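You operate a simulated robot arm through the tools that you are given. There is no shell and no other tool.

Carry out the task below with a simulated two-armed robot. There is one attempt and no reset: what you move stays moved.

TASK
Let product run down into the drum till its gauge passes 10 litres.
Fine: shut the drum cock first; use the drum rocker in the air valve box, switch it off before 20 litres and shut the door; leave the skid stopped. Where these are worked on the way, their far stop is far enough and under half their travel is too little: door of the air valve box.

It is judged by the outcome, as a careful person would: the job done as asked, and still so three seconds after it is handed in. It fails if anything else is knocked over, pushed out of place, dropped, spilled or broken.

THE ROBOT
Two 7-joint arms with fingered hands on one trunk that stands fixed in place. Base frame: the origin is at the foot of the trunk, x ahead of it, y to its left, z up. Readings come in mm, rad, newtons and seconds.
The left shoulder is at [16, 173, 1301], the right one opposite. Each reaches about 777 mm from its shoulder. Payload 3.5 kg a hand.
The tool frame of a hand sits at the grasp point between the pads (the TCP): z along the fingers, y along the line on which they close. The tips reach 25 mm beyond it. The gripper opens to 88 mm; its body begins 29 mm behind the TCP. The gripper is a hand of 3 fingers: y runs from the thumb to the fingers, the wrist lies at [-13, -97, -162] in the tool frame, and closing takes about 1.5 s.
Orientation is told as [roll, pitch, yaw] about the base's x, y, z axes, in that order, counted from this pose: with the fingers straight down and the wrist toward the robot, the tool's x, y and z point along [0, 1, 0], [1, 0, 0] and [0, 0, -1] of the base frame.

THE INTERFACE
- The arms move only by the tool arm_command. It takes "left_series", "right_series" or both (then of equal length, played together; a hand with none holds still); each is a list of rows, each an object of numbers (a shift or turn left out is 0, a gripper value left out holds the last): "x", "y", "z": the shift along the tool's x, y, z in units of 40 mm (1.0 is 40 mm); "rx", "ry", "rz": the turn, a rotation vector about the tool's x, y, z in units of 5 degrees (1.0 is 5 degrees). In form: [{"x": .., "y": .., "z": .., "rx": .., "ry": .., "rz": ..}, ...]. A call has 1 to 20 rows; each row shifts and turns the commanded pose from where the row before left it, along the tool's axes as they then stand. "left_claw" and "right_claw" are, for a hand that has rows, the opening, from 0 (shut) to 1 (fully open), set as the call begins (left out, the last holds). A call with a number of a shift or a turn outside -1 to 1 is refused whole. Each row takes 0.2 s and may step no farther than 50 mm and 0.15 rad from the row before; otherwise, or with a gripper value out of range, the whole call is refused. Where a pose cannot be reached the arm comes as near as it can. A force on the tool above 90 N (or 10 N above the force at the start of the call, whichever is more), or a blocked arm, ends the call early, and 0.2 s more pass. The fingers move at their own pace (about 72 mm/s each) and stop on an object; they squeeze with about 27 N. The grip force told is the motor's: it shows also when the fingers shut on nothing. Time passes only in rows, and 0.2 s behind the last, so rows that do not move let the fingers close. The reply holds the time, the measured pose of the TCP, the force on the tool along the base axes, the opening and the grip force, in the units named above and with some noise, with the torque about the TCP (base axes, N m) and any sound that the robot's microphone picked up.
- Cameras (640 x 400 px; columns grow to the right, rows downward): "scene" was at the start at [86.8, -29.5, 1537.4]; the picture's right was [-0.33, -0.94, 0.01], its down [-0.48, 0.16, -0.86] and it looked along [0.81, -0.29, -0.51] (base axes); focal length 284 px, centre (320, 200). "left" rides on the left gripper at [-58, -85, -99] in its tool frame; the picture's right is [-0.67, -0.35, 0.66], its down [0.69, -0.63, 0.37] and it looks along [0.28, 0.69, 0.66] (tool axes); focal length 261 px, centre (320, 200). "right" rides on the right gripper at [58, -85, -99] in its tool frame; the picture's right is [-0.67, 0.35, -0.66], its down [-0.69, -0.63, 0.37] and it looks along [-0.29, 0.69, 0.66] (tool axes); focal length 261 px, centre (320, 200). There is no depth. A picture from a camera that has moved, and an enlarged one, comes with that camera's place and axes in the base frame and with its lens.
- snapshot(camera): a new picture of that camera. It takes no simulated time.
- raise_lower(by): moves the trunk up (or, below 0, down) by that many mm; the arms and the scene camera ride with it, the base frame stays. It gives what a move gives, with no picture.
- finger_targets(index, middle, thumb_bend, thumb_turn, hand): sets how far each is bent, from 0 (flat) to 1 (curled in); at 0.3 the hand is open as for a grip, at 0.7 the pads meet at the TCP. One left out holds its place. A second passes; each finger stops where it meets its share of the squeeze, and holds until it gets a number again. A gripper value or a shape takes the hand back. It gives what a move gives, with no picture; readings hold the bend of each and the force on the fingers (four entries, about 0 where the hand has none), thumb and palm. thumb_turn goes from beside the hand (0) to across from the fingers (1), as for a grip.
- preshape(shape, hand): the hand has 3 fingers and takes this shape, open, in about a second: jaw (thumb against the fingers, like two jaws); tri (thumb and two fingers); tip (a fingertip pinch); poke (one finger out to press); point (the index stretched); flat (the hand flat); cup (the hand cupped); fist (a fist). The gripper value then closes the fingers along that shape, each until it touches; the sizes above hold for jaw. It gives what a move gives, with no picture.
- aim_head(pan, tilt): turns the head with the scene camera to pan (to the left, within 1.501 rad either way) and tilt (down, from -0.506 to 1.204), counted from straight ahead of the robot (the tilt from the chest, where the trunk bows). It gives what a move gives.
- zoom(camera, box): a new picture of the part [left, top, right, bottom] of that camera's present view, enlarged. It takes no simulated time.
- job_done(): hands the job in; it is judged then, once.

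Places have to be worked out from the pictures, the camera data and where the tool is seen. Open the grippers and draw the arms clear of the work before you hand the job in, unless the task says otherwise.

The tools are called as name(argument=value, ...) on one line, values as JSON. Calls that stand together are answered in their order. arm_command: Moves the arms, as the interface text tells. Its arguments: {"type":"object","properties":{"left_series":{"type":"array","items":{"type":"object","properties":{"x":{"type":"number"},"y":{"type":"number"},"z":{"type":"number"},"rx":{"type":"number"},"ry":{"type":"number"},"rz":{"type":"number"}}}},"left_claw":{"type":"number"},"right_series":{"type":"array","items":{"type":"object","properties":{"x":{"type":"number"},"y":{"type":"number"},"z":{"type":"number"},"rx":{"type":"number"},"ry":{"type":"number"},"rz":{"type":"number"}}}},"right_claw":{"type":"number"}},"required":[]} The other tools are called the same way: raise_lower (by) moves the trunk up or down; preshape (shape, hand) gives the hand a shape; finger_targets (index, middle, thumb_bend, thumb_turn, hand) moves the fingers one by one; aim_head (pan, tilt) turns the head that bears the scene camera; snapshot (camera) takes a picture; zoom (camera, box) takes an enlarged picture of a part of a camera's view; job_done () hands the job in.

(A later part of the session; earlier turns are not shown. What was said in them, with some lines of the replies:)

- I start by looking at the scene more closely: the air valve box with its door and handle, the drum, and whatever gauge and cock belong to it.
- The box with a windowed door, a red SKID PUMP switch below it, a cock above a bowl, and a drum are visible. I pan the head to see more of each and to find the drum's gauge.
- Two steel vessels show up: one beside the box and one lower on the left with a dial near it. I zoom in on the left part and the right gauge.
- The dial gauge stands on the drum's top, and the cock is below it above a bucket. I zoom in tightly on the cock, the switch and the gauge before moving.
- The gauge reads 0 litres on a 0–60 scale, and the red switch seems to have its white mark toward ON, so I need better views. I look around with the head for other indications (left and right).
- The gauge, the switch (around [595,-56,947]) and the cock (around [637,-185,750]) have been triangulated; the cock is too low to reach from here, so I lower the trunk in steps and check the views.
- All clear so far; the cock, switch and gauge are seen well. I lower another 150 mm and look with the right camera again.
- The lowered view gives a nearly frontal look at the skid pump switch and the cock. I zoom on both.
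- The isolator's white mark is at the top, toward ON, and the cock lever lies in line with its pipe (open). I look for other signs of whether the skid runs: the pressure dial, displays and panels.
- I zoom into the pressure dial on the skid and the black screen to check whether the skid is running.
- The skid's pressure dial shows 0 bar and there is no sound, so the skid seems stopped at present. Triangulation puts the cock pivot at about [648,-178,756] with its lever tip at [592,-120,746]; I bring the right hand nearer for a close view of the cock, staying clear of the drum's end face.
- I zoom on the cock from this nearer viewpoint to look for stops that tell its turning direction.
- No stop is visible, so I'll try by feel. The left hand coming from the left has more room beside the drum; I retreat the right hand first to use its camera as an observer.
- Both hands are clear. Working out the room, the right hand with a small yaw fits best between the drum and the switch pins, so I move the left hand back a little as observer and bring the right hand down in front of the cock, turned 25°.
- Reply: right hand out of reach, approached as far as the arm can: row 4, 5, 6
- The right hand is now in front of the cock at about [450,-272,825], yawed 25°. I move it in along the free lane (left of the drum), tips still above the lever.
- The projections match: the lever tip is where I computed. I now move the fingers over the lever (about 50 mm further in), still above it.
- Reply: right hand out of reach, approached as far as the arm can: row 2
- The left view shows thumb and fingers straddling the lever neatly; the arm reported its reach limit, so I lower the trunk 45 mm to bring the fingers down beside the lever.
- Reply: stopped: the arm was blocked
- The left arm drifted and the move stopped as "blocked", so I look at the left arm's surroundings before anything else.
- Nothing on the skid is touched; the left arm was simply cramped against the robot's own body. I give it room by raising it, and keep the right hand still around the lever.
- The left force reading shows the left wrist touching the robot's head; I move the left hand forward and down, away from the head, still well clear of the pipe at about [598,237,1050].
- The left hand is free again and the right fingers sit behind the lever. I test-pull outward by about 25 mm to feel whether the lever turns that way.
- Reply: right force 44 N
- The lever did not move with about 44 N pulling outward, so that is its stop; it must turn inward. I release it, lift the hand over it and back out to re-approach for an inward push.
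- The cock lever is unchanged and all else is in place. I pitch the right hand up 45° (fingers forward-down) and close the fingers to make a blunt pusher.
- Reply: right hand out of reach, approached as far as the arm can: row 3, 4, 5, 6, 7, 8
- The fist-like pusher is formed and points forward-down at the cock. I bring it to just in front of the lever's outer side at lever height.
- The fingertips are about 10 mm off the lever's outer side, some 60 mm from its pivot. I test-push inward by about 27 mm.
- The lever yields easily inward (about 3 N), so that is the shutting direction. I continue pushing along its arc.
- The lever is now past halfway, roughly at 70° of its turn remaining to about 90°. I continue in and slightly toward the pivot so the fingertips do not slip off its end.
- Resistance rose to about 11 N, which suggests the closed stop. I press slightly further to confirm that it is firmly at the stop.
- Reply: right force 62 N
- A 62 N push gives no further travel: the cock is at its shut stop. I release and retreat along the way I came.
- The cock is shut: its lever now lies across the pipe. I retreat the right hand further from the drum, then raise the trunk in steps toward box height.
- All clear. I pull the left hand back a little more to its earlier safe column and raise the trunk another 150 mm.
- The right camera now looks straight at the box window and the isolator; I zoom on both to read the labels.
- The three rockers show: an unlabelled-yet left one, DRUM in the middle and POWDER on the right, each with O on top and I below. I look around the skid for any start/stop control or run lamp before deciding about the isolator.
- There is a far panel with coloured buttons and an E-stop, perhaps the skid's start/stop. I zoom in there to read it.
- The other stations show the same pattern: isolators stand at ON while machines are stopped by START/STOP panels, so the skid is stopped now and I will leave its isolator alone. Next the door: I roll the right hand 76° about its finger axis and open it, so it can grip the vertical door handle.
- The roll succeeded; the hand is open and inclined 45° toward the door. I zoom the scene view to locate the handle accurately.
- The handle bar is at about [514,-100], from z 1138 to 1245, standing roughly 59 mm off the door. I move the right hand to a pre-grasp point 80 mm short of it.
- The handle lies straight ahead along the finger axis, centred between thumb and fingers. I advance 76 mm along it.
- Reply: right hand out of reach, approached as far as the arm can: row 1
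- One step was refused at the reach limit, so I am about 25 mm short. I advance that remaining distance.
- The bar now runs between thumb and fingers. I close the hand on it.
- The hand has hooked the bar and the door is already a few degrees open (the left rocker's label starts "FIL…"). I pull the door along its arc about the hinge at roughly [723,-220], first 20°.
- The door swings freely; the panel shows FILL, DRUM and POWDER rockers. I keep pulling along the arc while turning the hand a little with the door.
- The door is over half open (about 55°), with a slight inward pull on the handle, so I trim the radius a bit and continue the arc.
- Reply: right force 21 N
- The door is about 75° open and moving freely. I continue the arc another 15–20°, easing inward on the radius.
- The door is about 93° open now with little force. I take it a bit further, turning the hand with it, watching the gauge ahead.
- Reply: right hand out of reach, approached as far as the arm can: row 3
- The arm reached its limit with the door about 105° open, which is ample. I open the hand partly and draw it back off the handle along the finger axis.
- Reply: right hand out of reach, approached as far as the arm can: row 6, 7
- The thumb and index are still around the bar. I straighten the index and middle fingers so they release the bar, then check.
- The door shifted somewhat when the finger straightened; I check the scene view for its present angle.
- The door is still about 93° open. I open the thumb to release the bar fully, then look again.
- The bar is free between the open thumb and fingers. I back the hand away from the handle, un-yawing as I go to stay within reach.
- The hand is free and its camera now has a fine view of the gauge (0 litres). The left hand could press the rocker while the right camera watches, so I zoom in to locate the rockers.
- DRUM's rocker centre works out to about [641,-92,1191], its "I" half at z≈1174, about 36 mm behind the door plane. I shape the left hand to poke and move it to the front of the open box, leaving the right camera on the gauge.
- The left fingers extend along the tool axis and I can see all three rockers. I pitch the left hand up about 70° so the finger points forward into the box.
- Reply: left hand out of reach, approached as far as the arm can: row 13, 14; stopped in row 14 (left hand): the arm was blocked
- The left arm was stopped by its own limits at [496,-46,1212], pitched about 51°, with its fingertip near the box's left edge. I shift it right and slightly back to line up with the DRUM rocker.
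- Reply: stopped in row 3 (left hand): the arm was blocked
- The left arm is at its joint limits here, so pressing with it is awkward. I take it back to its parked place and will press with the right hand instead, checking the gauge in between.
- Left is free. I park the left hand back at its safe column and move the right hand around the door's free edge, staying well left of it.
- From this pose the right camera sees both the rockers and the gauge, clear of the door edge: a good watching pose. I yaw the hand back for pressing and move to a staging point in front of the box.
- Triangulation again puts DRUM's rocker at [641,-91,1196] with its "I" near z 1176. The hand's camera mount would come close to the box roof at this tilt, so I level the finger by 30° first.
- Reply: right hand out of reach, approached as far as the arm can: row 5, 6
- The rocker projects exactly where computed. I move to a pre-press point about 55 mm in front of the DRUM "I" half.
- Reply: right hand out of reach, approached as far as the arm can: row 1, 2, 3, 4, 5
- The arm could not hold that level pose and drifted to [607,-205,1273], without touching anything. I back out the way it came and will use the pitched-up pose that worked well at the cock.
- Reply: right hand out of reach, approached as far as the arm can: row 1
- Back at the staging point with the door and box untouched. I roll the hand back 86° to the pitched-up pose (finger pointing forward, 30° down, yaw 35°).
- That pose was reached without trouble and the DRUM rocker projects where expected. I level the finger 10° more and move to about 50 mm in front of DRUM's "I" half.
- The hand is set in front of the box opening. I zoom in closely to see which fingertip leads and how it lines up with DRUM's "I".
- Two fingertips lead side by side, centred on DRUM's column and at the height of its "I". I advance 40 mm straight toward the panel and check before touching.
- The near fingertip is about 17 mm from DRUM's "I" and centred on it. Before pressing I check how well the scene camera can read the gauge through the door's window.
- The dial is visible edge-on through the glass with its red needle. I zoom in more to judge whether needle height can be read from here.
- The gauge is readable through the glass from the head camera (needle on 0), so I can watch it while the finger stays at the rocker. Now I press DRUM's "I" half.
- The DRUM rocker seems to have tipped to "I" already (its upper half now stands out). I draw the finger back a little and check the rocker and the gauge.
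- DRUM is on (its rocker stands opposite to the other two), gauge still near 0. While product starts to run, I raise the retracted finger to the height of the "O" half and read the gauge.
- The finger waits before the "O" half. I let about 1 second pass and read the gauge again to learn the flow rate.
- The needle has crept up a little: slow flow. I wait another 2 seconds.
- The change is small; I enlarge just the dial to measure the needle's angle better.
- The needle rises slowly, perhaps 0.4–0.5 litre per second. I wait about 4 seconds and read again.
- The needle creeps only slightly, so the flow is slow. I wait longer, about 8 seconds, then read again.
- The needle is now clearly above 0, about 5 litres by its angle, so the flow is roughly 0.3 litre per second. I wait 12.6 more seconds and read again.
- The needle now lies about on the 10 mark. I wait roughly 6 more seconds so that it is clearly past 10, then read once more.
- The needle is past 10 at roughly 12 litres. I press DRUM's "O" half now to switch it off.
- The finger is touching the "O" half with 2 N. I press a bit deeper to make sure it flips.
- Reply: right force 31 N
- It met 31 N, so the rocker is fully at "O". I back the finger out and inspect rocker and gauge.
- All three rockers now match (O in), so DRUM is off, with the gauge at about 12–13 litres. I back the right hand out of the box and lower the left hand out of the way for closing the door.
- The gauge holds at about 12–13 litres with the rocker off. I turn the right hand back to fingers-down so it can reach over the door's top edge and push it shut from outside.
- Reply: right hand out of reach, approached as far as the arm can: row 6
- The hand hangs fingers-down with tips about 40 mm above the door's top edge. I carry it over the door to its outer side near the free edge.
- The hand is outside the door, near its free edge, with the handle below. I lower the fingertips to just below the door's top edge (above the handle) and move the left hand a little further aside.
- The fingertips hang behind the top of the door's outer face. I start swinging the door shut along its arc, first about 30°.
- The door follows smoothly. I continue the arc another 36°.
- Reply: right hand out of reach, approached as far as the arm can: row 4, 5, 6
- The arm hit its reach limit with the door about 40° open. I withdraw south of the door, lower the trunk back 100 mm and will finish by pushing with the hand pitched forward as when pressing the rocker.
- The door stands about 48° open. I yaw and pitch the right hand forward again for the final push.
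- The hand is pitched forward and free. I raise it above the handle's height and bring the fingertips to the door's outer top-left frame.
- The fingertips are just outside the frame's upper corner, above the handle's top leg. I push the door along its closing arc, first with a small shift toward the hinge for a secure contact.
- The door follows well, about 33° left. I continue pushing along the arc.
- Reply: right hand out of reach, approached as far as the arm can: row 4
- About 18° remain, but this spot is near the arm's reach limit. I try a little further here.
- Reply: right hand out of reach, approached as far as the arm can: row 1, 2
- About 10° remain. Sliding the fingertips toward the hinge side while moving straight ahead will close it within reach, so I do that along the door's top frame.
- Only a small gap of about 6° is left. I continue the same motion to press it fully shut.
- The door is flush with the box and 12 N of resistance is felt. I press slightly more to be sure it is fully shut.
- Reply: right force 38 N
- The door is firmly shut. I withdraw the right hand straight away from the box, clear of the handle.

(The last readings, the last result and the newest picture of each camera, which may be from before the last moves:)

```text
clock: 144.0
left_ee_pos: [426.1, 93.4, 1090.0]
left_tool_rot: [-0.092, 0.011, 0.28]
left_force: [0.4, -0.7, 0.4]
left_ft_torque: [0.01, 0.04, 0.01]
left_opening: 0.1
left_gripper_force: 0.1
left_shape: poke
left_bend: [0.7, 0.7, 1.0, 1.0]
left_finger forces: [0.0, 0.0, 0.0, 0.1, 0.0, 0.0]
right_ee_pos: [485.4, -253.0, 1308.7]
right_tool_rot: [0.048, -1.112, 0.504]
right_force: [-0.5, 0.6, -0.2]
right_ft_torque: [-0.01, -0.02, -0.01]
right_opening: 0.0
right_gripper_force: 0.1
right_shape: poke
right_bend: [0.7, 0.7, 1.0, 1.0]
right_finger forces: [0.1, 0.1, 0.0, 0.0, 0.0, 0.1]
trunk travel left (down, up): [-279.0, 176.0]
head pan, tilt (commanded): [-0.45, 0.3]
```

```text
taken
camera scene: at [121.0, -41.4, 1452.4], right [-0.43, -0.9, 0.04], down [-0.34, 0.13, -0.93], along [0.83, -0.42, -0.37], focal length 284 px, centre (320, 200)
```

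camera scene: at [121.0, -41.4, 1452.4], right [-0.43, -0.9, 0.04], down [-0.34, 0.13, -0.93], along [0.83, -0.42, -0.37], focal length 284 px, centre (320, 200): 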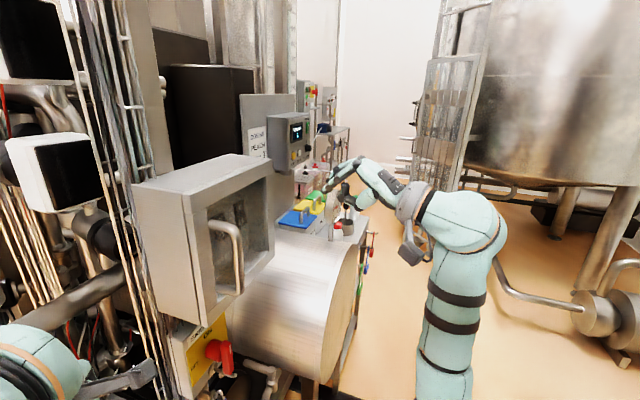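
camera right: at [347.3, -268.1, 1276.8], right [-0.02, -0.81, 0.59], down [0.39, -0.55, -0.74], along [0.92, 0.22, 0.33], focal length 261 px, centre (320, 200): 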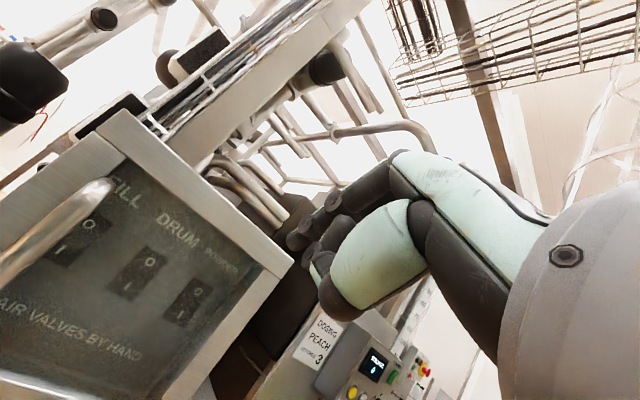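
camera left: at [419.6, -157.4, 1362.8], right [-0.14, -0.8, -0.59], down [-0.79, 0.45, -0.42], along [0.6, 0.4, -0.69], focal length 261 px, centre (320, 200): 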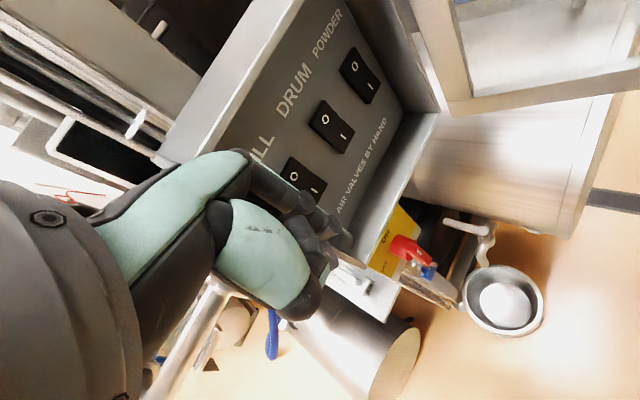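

The door is shut and flush. I draw the right hand further back and return it to the fingers-down pose.

arm_command(right_series=[{"x": -0.44, "y": -0.32, "z": -0.65}, {"x": -0.44, "y": -0.32, "z": -0.65}, {"x": -0.44, "y": -0.32, "z": -0.65}, {"x": -0.44, "y": -0.32, "z": -0.65}, {"x": -0.44, "y": -0.32, "z": -0.65}, {"rx": 1}, {"rx": 1}, {"rx": 1}, {"rx": 1}, {"rx": 1}, {"rx": 1}, {"rx": 1}, {"rx": 1}, {"rx": 1}, {"rx": 1}, {"rx": 1}, {"rx": 1}, {"rx": 1, "rz": 1}, {"rz": 1}, {"rz": 1}])

preshape(hand="right", shape="jaw")

preshape(hand="left", shape="jaw")

snapshot(camera="right")

snapshot(camera="scene")

```text
clock: 148.2
left_ee_pos: [426.2, 94.3, 1089.1]
left_tool_rot: [-0.093, 0.013, 0.281]
left_force: [-0.3, 1.0, 0.2]
left_ft_torque: [0.01, 0.07, -0.05]
left_opening: 0.0
left_gripper_force: 0.0
left_shape: poke
left_bend: [0.7, 0.7, 1.0, 1.0]
left_finger forces: [0.1, 0.0, 0.1, 0.1, 0.0, 0.0]
right_ee_pos: [407.4, -400.7, 1306.6]
right_tool_rot: [0.016, 0.026, 0.283]
right_force: [0.0, -0.1, -0.4]
right_ft_torque: [-0.02, 0.0, 0.03]
right_opening: 0.0
right_gripper_force: 0.1
right_shape: poke
right_bend: [0.7, 0.7, 1.0, 1.0]
right_finger forces: [0.0, 0.0, 0.0, 0.1, 0.0, 0.0]
trunk travel left (down, up): [-279.0, 176.0]
head pan, tilt (commanded): [-0.45, 0.3]
```

```text
clock: 149.1
left_ee_pos: [426.3, 94.1, 1089.3]
left_tool_rot: [-0.093, 0.012, 0.282]
left_force: [-0.7, -0.1, -1.1]
left_ft_torque: [0.02, -0.01, -0.03]
left_opening: 0.1
left_gripper_force: 0.0
left_shape: poke
left_bend: [0.7, 0.7, 1.0, 1.0]
left_finger forces: [0.0, 0.0, 0.0, 0.1, 0.0, 0.0]
right_ee_pos: [408.7, -402.1, 1307.1]
right_tool_rot: [0.018, 0.027, 0.285]
right_force: [-1.0, 0.3, -0.5]
right_ft_torque: [-0.04, -0.03, 0.0]
right_opening: 87.7
right_gripper_force: 0.0
right_shape: jaw
right_bend: [0.3, 0.3, 0.3, 0.98]
right_finger forces: [0.0, 0.0, 0.0, 0.0, 0.1, 0.0]
trunk travel left (down, up): [-279.0, 176.0]
head pan, tilt (commanded): [-0.45, 0.3]
```

```text
clock: 150.0
left_ee_pos: [426.8, 93.1, 1088.0]
left_tool_rot: [-0.092, 0.011, 0.28]
left_force: [0.1, -0.4, -0.3]
left_ft_torque: [-0.02, 0.01, 0.01]
left_opening: 87.7
left_gripper_force: 0.1
left_shape: jaw
left_bend: [0.3, 0.3, 0.3, 0.98]
left_finger forces: [0.0, 0.1, 0.0, 0.0, 0.0, 0.0]
right_ee_pos: [408.2, -401.6, 1306.2]
right_tool_rot: [0.019, 0.028, 0.286]
right_force: [-0.7, -0.4, -0.2]
right_ft_torque: [-0.03, -0.01, 0.03]
right_opening: 87.6
right_gripper_force: 0.0
right_shape: jaw
right_bend: [0.3, 0.3, 0.3, 0.98]
right_finger forces: [0.0, 0.0, 0.1, 0.1, 0.0, 0.0]
trunk travel left (down, up): [-279.0, 176.0]
head pan, tilt (commanded): [-0.45, 0.3]
```

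```text
taken
camera right: at [314.1, -369.6, 1408.1], right [0.54, -0.55, 0.63], down [-0.42, -0.83, -0.36], along [0.73, -0.07, -0.68], focal length 261 px, centre (320, 200)
```

right: 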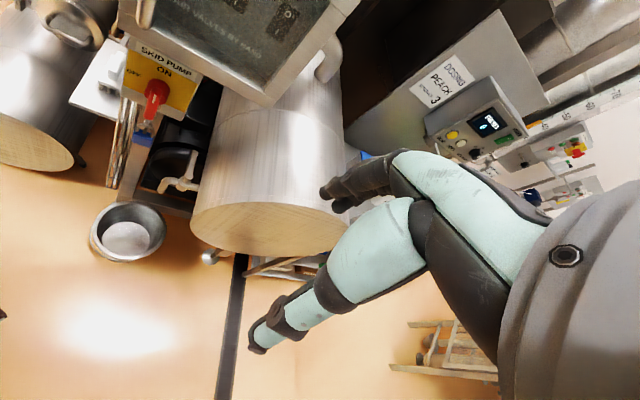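

```text
taken
camera scene: at [121.7, -40.1, 1452.3], right [-0.43, -0.9, 0.04], down [-0.34, 0.13, -0.93], along [0.83, -0.42, -0.37], focal length 284 px, centre (320, 200)
```

scene: 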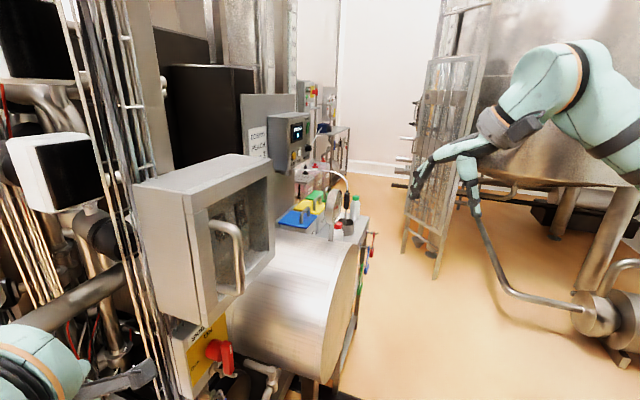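

Everything looks in order. I zoom on the gauge, the shut door with its rockers, the cock and bucket, and the isolator for a final check.

zoom(camera="scene", box=[325, 180, 360, 220])

zoom(camera="right", box=[60, 0, 360, 280])

zoom(camera="scene", box=[130, 140, 300, 400])

```text
10.00 times, centred on (342, 200) of scene
camera zoom: at [121.7, -40.1, 1452.3], right [-0.43, -0.9, 0.04], down [-0.34, 0.13, -0.93], along [0.83, -0.42, -0.37], focal length 2840 px, centre (95, 200)
```

zoom: 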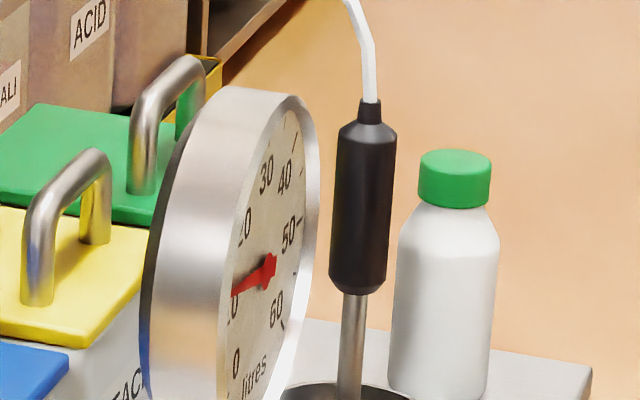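

```text
1.43 times, centred on (210, 140) of right
camera zoom: at [314.1, -369.6, 1408.1], right [0.54, -0.55, 0.63], down [-0.42, -0.83, -0.36], along [0.73, -0.07, -0.68], focal length 372 px, centre (477, 286)
```

zoom: 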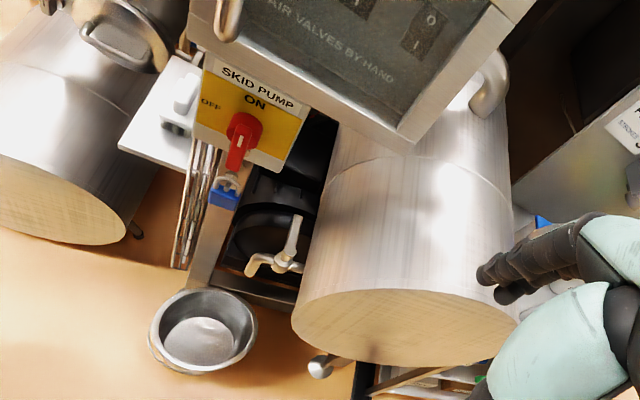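

```text
1.54 times, centred on (215, 270) of scene
camera zoom: at [121.7, -40.1, 1452.3], right [-0.43, -0.9, 0.04], down [-0.34, 0.13, -0.93], along [0.83, -0.42, -0.37], focal length 437 px, centre (482, 92)
```

zoom: 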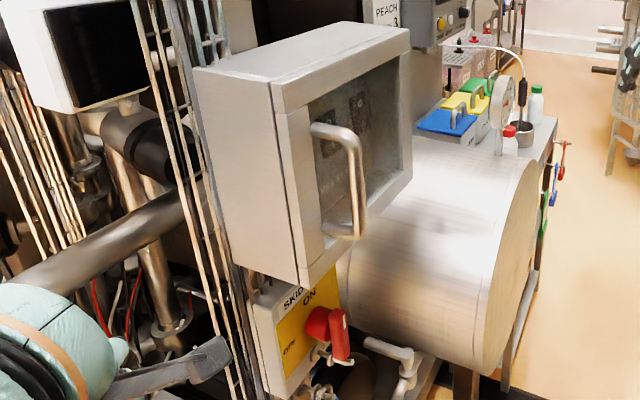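

The door is closed, the cock shut, and the bucket and isolator are unchanged. I turn the right hand's camera slightly to get a frontal reading of the gauge.

arm_command(right_series=[{"rz": 1}, {"rz": 1}, {"rz": 1}, {"x": -0.3}, {"x": -0.3}])

snapshot(camera="right")

zoom(camera="right", box=[280, 100, 380, 200])

```text
clock: 151.2
left_ee_pos: [426.0, 94.2, 1088.2]
left_tool_rot: [-0.092, 0.014, 0.279]
left_force: [-0.1, -0.2, 0.2]
left_ft_torque: [-0.01, 0.01, 0.0]
left_opening: 88.1
left_gripper_force: 0.0
left_shape: jaw
left_bend: [0.3, 0.3, 0.3, 0.98]
left_finger forces: [0.0, 0.0, 0.0, 0.0, 0.0, 0.1]
right_ee_pos: [409.5, -425.1, 1306.8]
right_tool_rot: [0.009, 0.031, 0.021]
right_force: [-0.3, 0.4, 0.1]
right_ft_torque: [0.01, -0.02, 0.0]
right_opening: 87.9
right_gripper_force: 0.0
right_shape: jaw
right_bend: [0.3, 0.3, 0.3, 0.98]
right_finger forces: [0.0, 0.0, 0.0, 0.0, 0.0, 0.0]
trunk travel left (down, up): [-279.0, 176.0]
head pan, tilt (commanded): [-0.45, 0.3]
```

```text
taken
camera right: at [326.1, -369.8, 1408.1], right [0.38, -0.67, 0.64], down [-0.63, -0.7, -0.35], along [0.68, -0.26, -0.68], focal length 261 px, centre (320, 200)
```

right: 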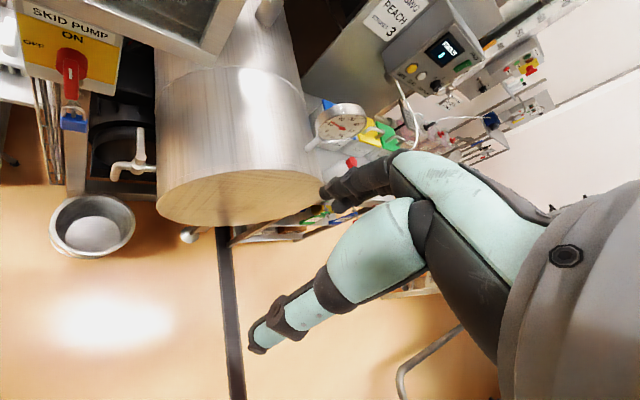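

```text
4.00 times, centred on (330, 150) of right
camera zoom: at [326.1, -369.8, 1408.1], right [0.38, -0.67, 0.64], down [-0.63, -0.7, -0.35], along [0.68, -0.26, -0.68], focal length 1043 px, centre (280, 400)
```

zoom: 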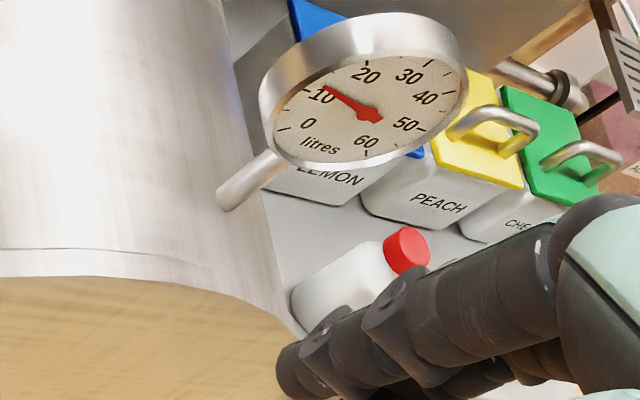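

The needle appears just past 10. I enlarge the dial further to be certain it is beyond the 10 mark and steady.

zoom(camera="right", box=[310, 98, 350, 146])

aim_head(pan=-0.4, tilt=0.55)

snapshot(camera="scene")

```text
8.33 times, centred on (330, 122) of right
camera zoom: at [326.1, -369.8, 1408.1], right [0.38, -0.67, 0.64], down [-0.63, -0.7, -0.35], along [0.68, -0.26, -0.68], focal length 2172 px, centre (237, 850)
```

zoom: 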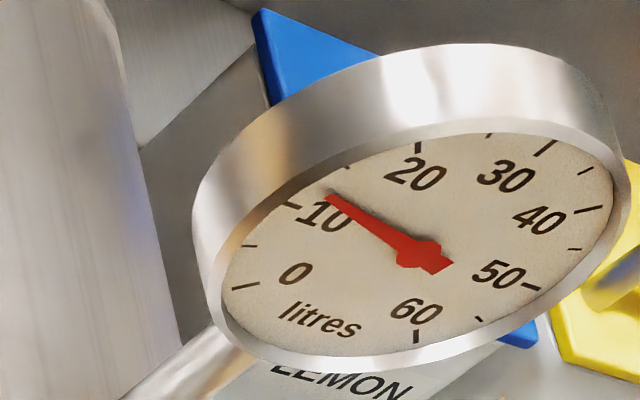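

```text
clock: 152.0
left_ee_pos: [426.5, 95.8, 1089.1]
left_tool_rot: [-0.092, 0.011, 0.279]
left_force: [0.1, 0.0, -0.3]
left_ft_torque: [0.03, -0.01, 0.0]
left_opening: 87.9
left_gripper_force: 0.0
left_shape: jaw
left_bend: [0.3, 0.3, 0.3, 0.98]
left_finger forces: [0.0, 0.1, 0.0, 0.0, 0.1, 0.0]
right_ee_pos: [407.6, -424.4, 1305.0]
right_tool_rot: [0.009, 0.031, 0.024]
right_force: [0.4, 0.8, -0.4]
right_ft_torque: [0.0, 0.01, 0.0]
right_opening: 87.7
right_gripper_force: 0.1
right_shape: jaw
right_bend: [0.3, 0.3, 0.3, 0.98]
right_finger forces: [0.1, 0.0, 0.0, 0.1, 0.1, 0.0]
trunk travel left (down, up): [-279.0, 176.0]
head pan, tilt (commanded): [-0.4, 0.55]
```

```text
taken
camera scene: at [118.5, -34.4, 1429.6], right [-0.39, -0.92, 0.03], down [-0.55, 0.2, -0.81], along [0.74, -0.33, -0.59], focal length 284 px, centre (320, 200)
```

scene: 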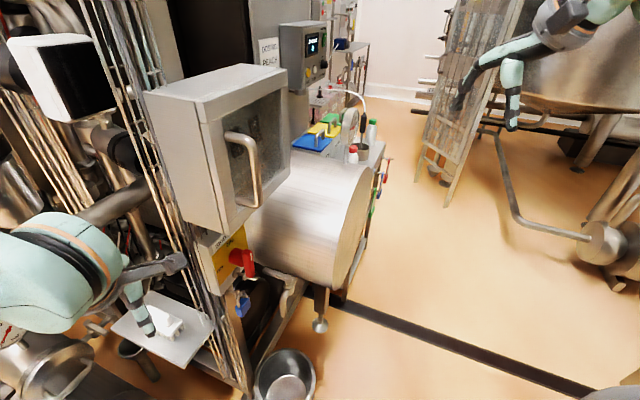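

The gauge stands at about 12 litres, steady, between 10 and 20. Before handing in I read the labels on the distant start/stop boxes once more to be sure about the skid's state.

aim_head(pan=-0.35, tilt=0.0)

zoom(camera="scene", box=[320, 160, 376, 215])

zoom(camera="scene", box=[348, 172, 368, 192])

snapshot(camera="scene")

```text
clock: 153.0
left_ee_pos: [426.9, 94.5, 1089.0]
left_tool_rot: [-0.091, 0.014, 0.281]
left_force: [-0.3, 0.1, 0.1]
left_ft_torque: [-0.03, 0.0, 0.01]
left_opening: 87.6
left_gripper_force: 0.2
left_shape: jaw
left_bend: [0.3, 0.3, 0.3, 0.98]
left_finger forces: [0.0, 0.0, 0.1, 0.0, 0.0, 0.1]
right_ee_pos: [408.6, -425.5, 1306.3]
right_tool_rot: [0.007, 0.032, 0.022]
right_force: [0.1, 0.3, -0.3]
right_ft_torque: [0.03, 0.01, 0.03]
right_opening: 87.8
right_gripper_force: 0.0
right_shape: jaw
right_bend: [0.3, 0.3, 0.3, 0.98]
right_finger forces: [0.0, 0.0, 0.1, 0.0, 0.0, 0.0]
trunk travel left (down, up): [-279.0, 176.0]
head pan, tilt (commanded): [-0.351, 0.0]
```

```text
7.27 times, centred on (348, 188) of scene
camera zoom: at [124.5, -30.4, 1479.9], right [-0.34, -0.94, 0.03], down [-0.08, 0.0, -1.0], along [0.94, -0.34, -0.08], focal length 2065 px, centre (116, 291)
```

zoom: 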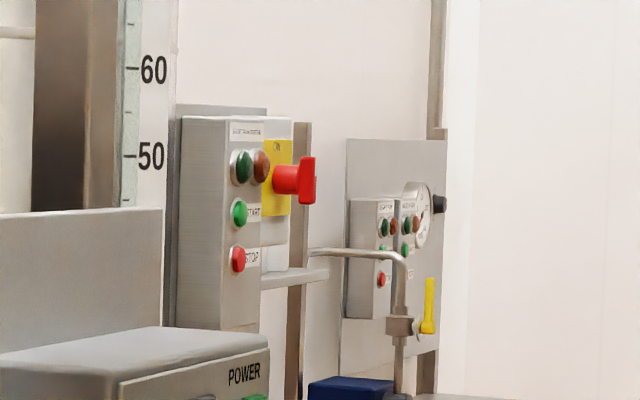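

```text
16.00 times, centred on (358, 182) of scene
camera zoom: at [124.5, -30.4, 1479.9], right [-0.34, -0.94, 0.03], down [-0.08, 0.0, -1.0], along [0.94, -0.34, -0.08], focal length 4543 px, centre (-288, 488)
```

zoom: 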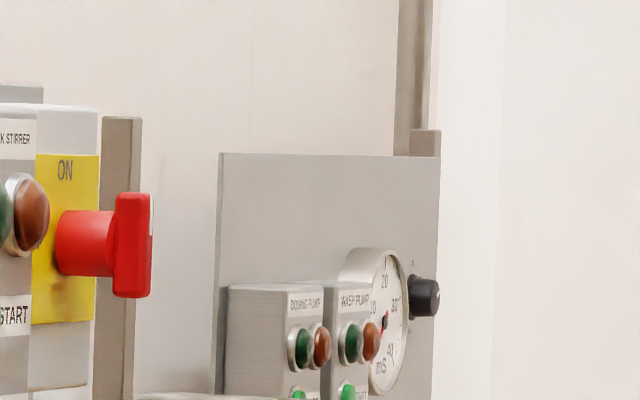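

```text
taken
camera scene: at [124.5, -30.4, 1479.9], right [-0.34, -0.94, 0.03], down [-0.08, 0.0, -1.0], along [0.94, -0.34, -0.08], focal length 284 px, centre (320, 200)
```

scene: 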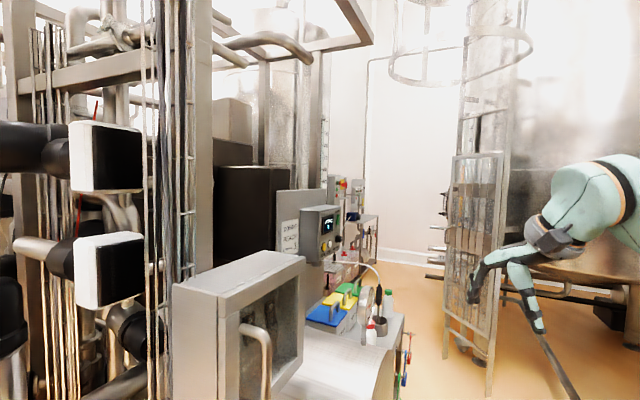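

The distant boxes belong to the stirrer, dosing and wash pumps (all unlit), each with its isolator standing at ON as normal. I glance over the skid's left side for its own start/stop box and pressure dial.

aim_head(pan=0.5, tilt=0.45)

snapshot(camera="scene")

snapshot(camera="left")

```text
clock: 154.1
left_ee_pos: [426.6, 94.2, 1088.4]
left_tool_rot: [-0.092, 0.012, 0.282]
left_force: [0.2, 0.8, -0.3]
left_ft_torque: [0.0, 0.02, -0.02]
left_opening: 88.0
left_gripper_force: 0.1
left_shape: jaw
left_bend: [0.3, 0.3, 0.3, 0.98]
left_finger forces: [0.1, 0.0, 0.0, 0.0, 0.0, 0.0]
right_ee_pos: [408.9, -425.3, 1306.1]
right_tool_rot: [0.008, 0.031, 0.023]
right_force: [0.0, 0.2, -0.3]
right_ft_torque: [-0.02, 0.02, -0.01]
right_opening: 87.6
right_gripper_force: 0.1
right_shape: jaw
right_bend: [0.3, 0.3, 0.3, 0.98]
right_finger forces: [0.0, 0.0, 0.0, 0.0, 0.0, 0.0]
trunk travel left (down, up): [-279.0, 176.0]
head pan, tilt (commanded): [0.499, 0.45]
```

```text
taken
camera scene: at [117.2, 44.4, 1438.8], right [0.48, -0.88, -0.04], down [-0.46, -0.21, -0.87], along [0.75, 0.43, -0.5], focal length 284 px, centre (320, 200)
```

scene: 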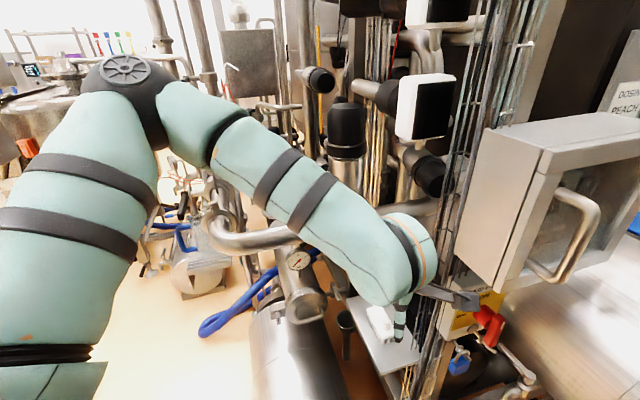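

```text
taken
camera left: at [360.3, 24.1, 1192.5], right [-0.14, -0.8, -0.59], down [-0.79, 0.45, -0.42], along [0.6, 0.4, -0.69], focal length 261 px, centre (320, 200)
```

left: 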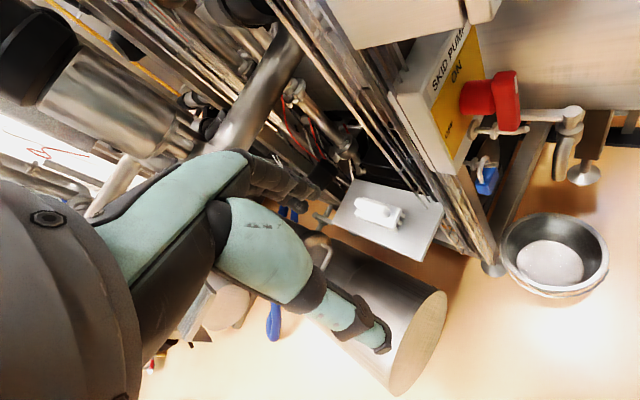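

I check the skid's pressure dial once more.

zoom(camera="scene", box=[270, 235, 330, 290])

zoom(camera="scene", box=[200, 10, 300, 110])

zoom(camera="right", box=[310, 98, 350, 146])

```text
7.27 times, centred on (300, 262) of scene
camera zoom: at [117.2, 44.4, 1438.8], right [0.48, -0.88, -0.04], down [-0.46, -0.21, -0.87], along [0.75, 0.43, -0.5], focal length 2065 px, centre (466, -254)
```

zoom: 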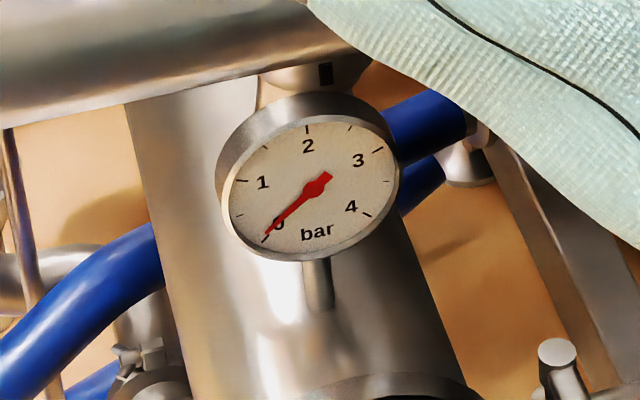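

```text
4.00 times, centred on (250, 60) of scene
camera zoom: at [117.2, 44.4, 1438.8], right [0.48, -0.88, -0.04], down [-0.46, -0.21, -0.87], along [0.75, 0.43, -0.5], focal length 1136 px, centre (600, 760)
```

zoom: 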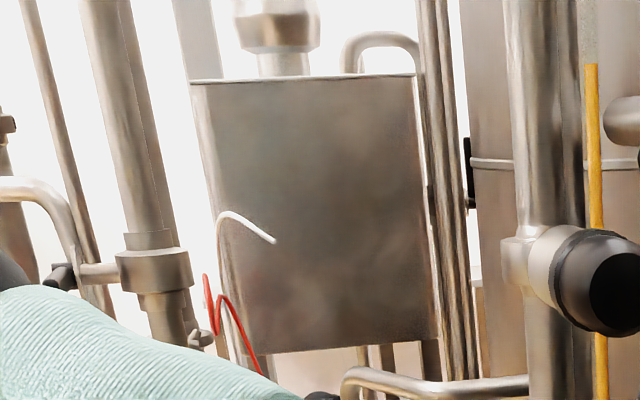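

```text
8.33 times, centred on (330, 122) of right
camera zoom: at [326.2, -369.2, 1408.1], right [0.38, -0.67, 0.64], down [-0.63, -0.7, -0.35], along [0.68, -0.26, -0.68], focal length 2172 px, centre (237, 850)
```

zoom: 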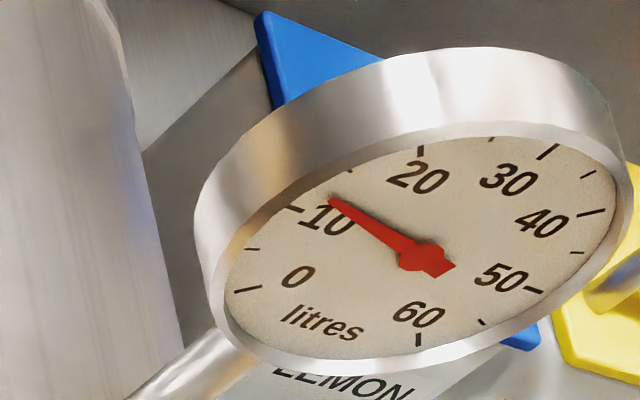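

The drum now holds about 12 litres, the reading is steady, and the skid's pressure dial is still at 0 bar. The cock is shut, the DRUM rocker is off, the door is closed, and both hands are open and clear. I hand the job in.

job_done()

```text
The job is handed in.
```

The drum took on product and its gauge now reads about 12 litres, past 10 and below 20, and steady when I last looked. The job is handed in; no verdict has come back yet.

- **Drum cock:** I shut it first. Its lever only turns inward, and it is hard against the shut stop.
- **Drum rocker:** I opened the air valve box well past half its travel, ran DRUM for about 37 seconds, then switched it off. FILL and POWDER were not touched.
- **Door:** It is closed flush and gave no further when pressed.
- **Skid:** I left its pump isolator at ON, where I found it. The skid's pressure dial read 0 bar before and after, with no pump sound, so I took the skid as already stopped. If you meant the isolator itself to be off, that was not done.

While I was lowering the trunk early on, the left arm got cramped and touched the robot's own head. I saw no contact with anything on the skid then, and the bucket, padlock and other items looked undisturbed at the end. Both hands are open and clear of the work.
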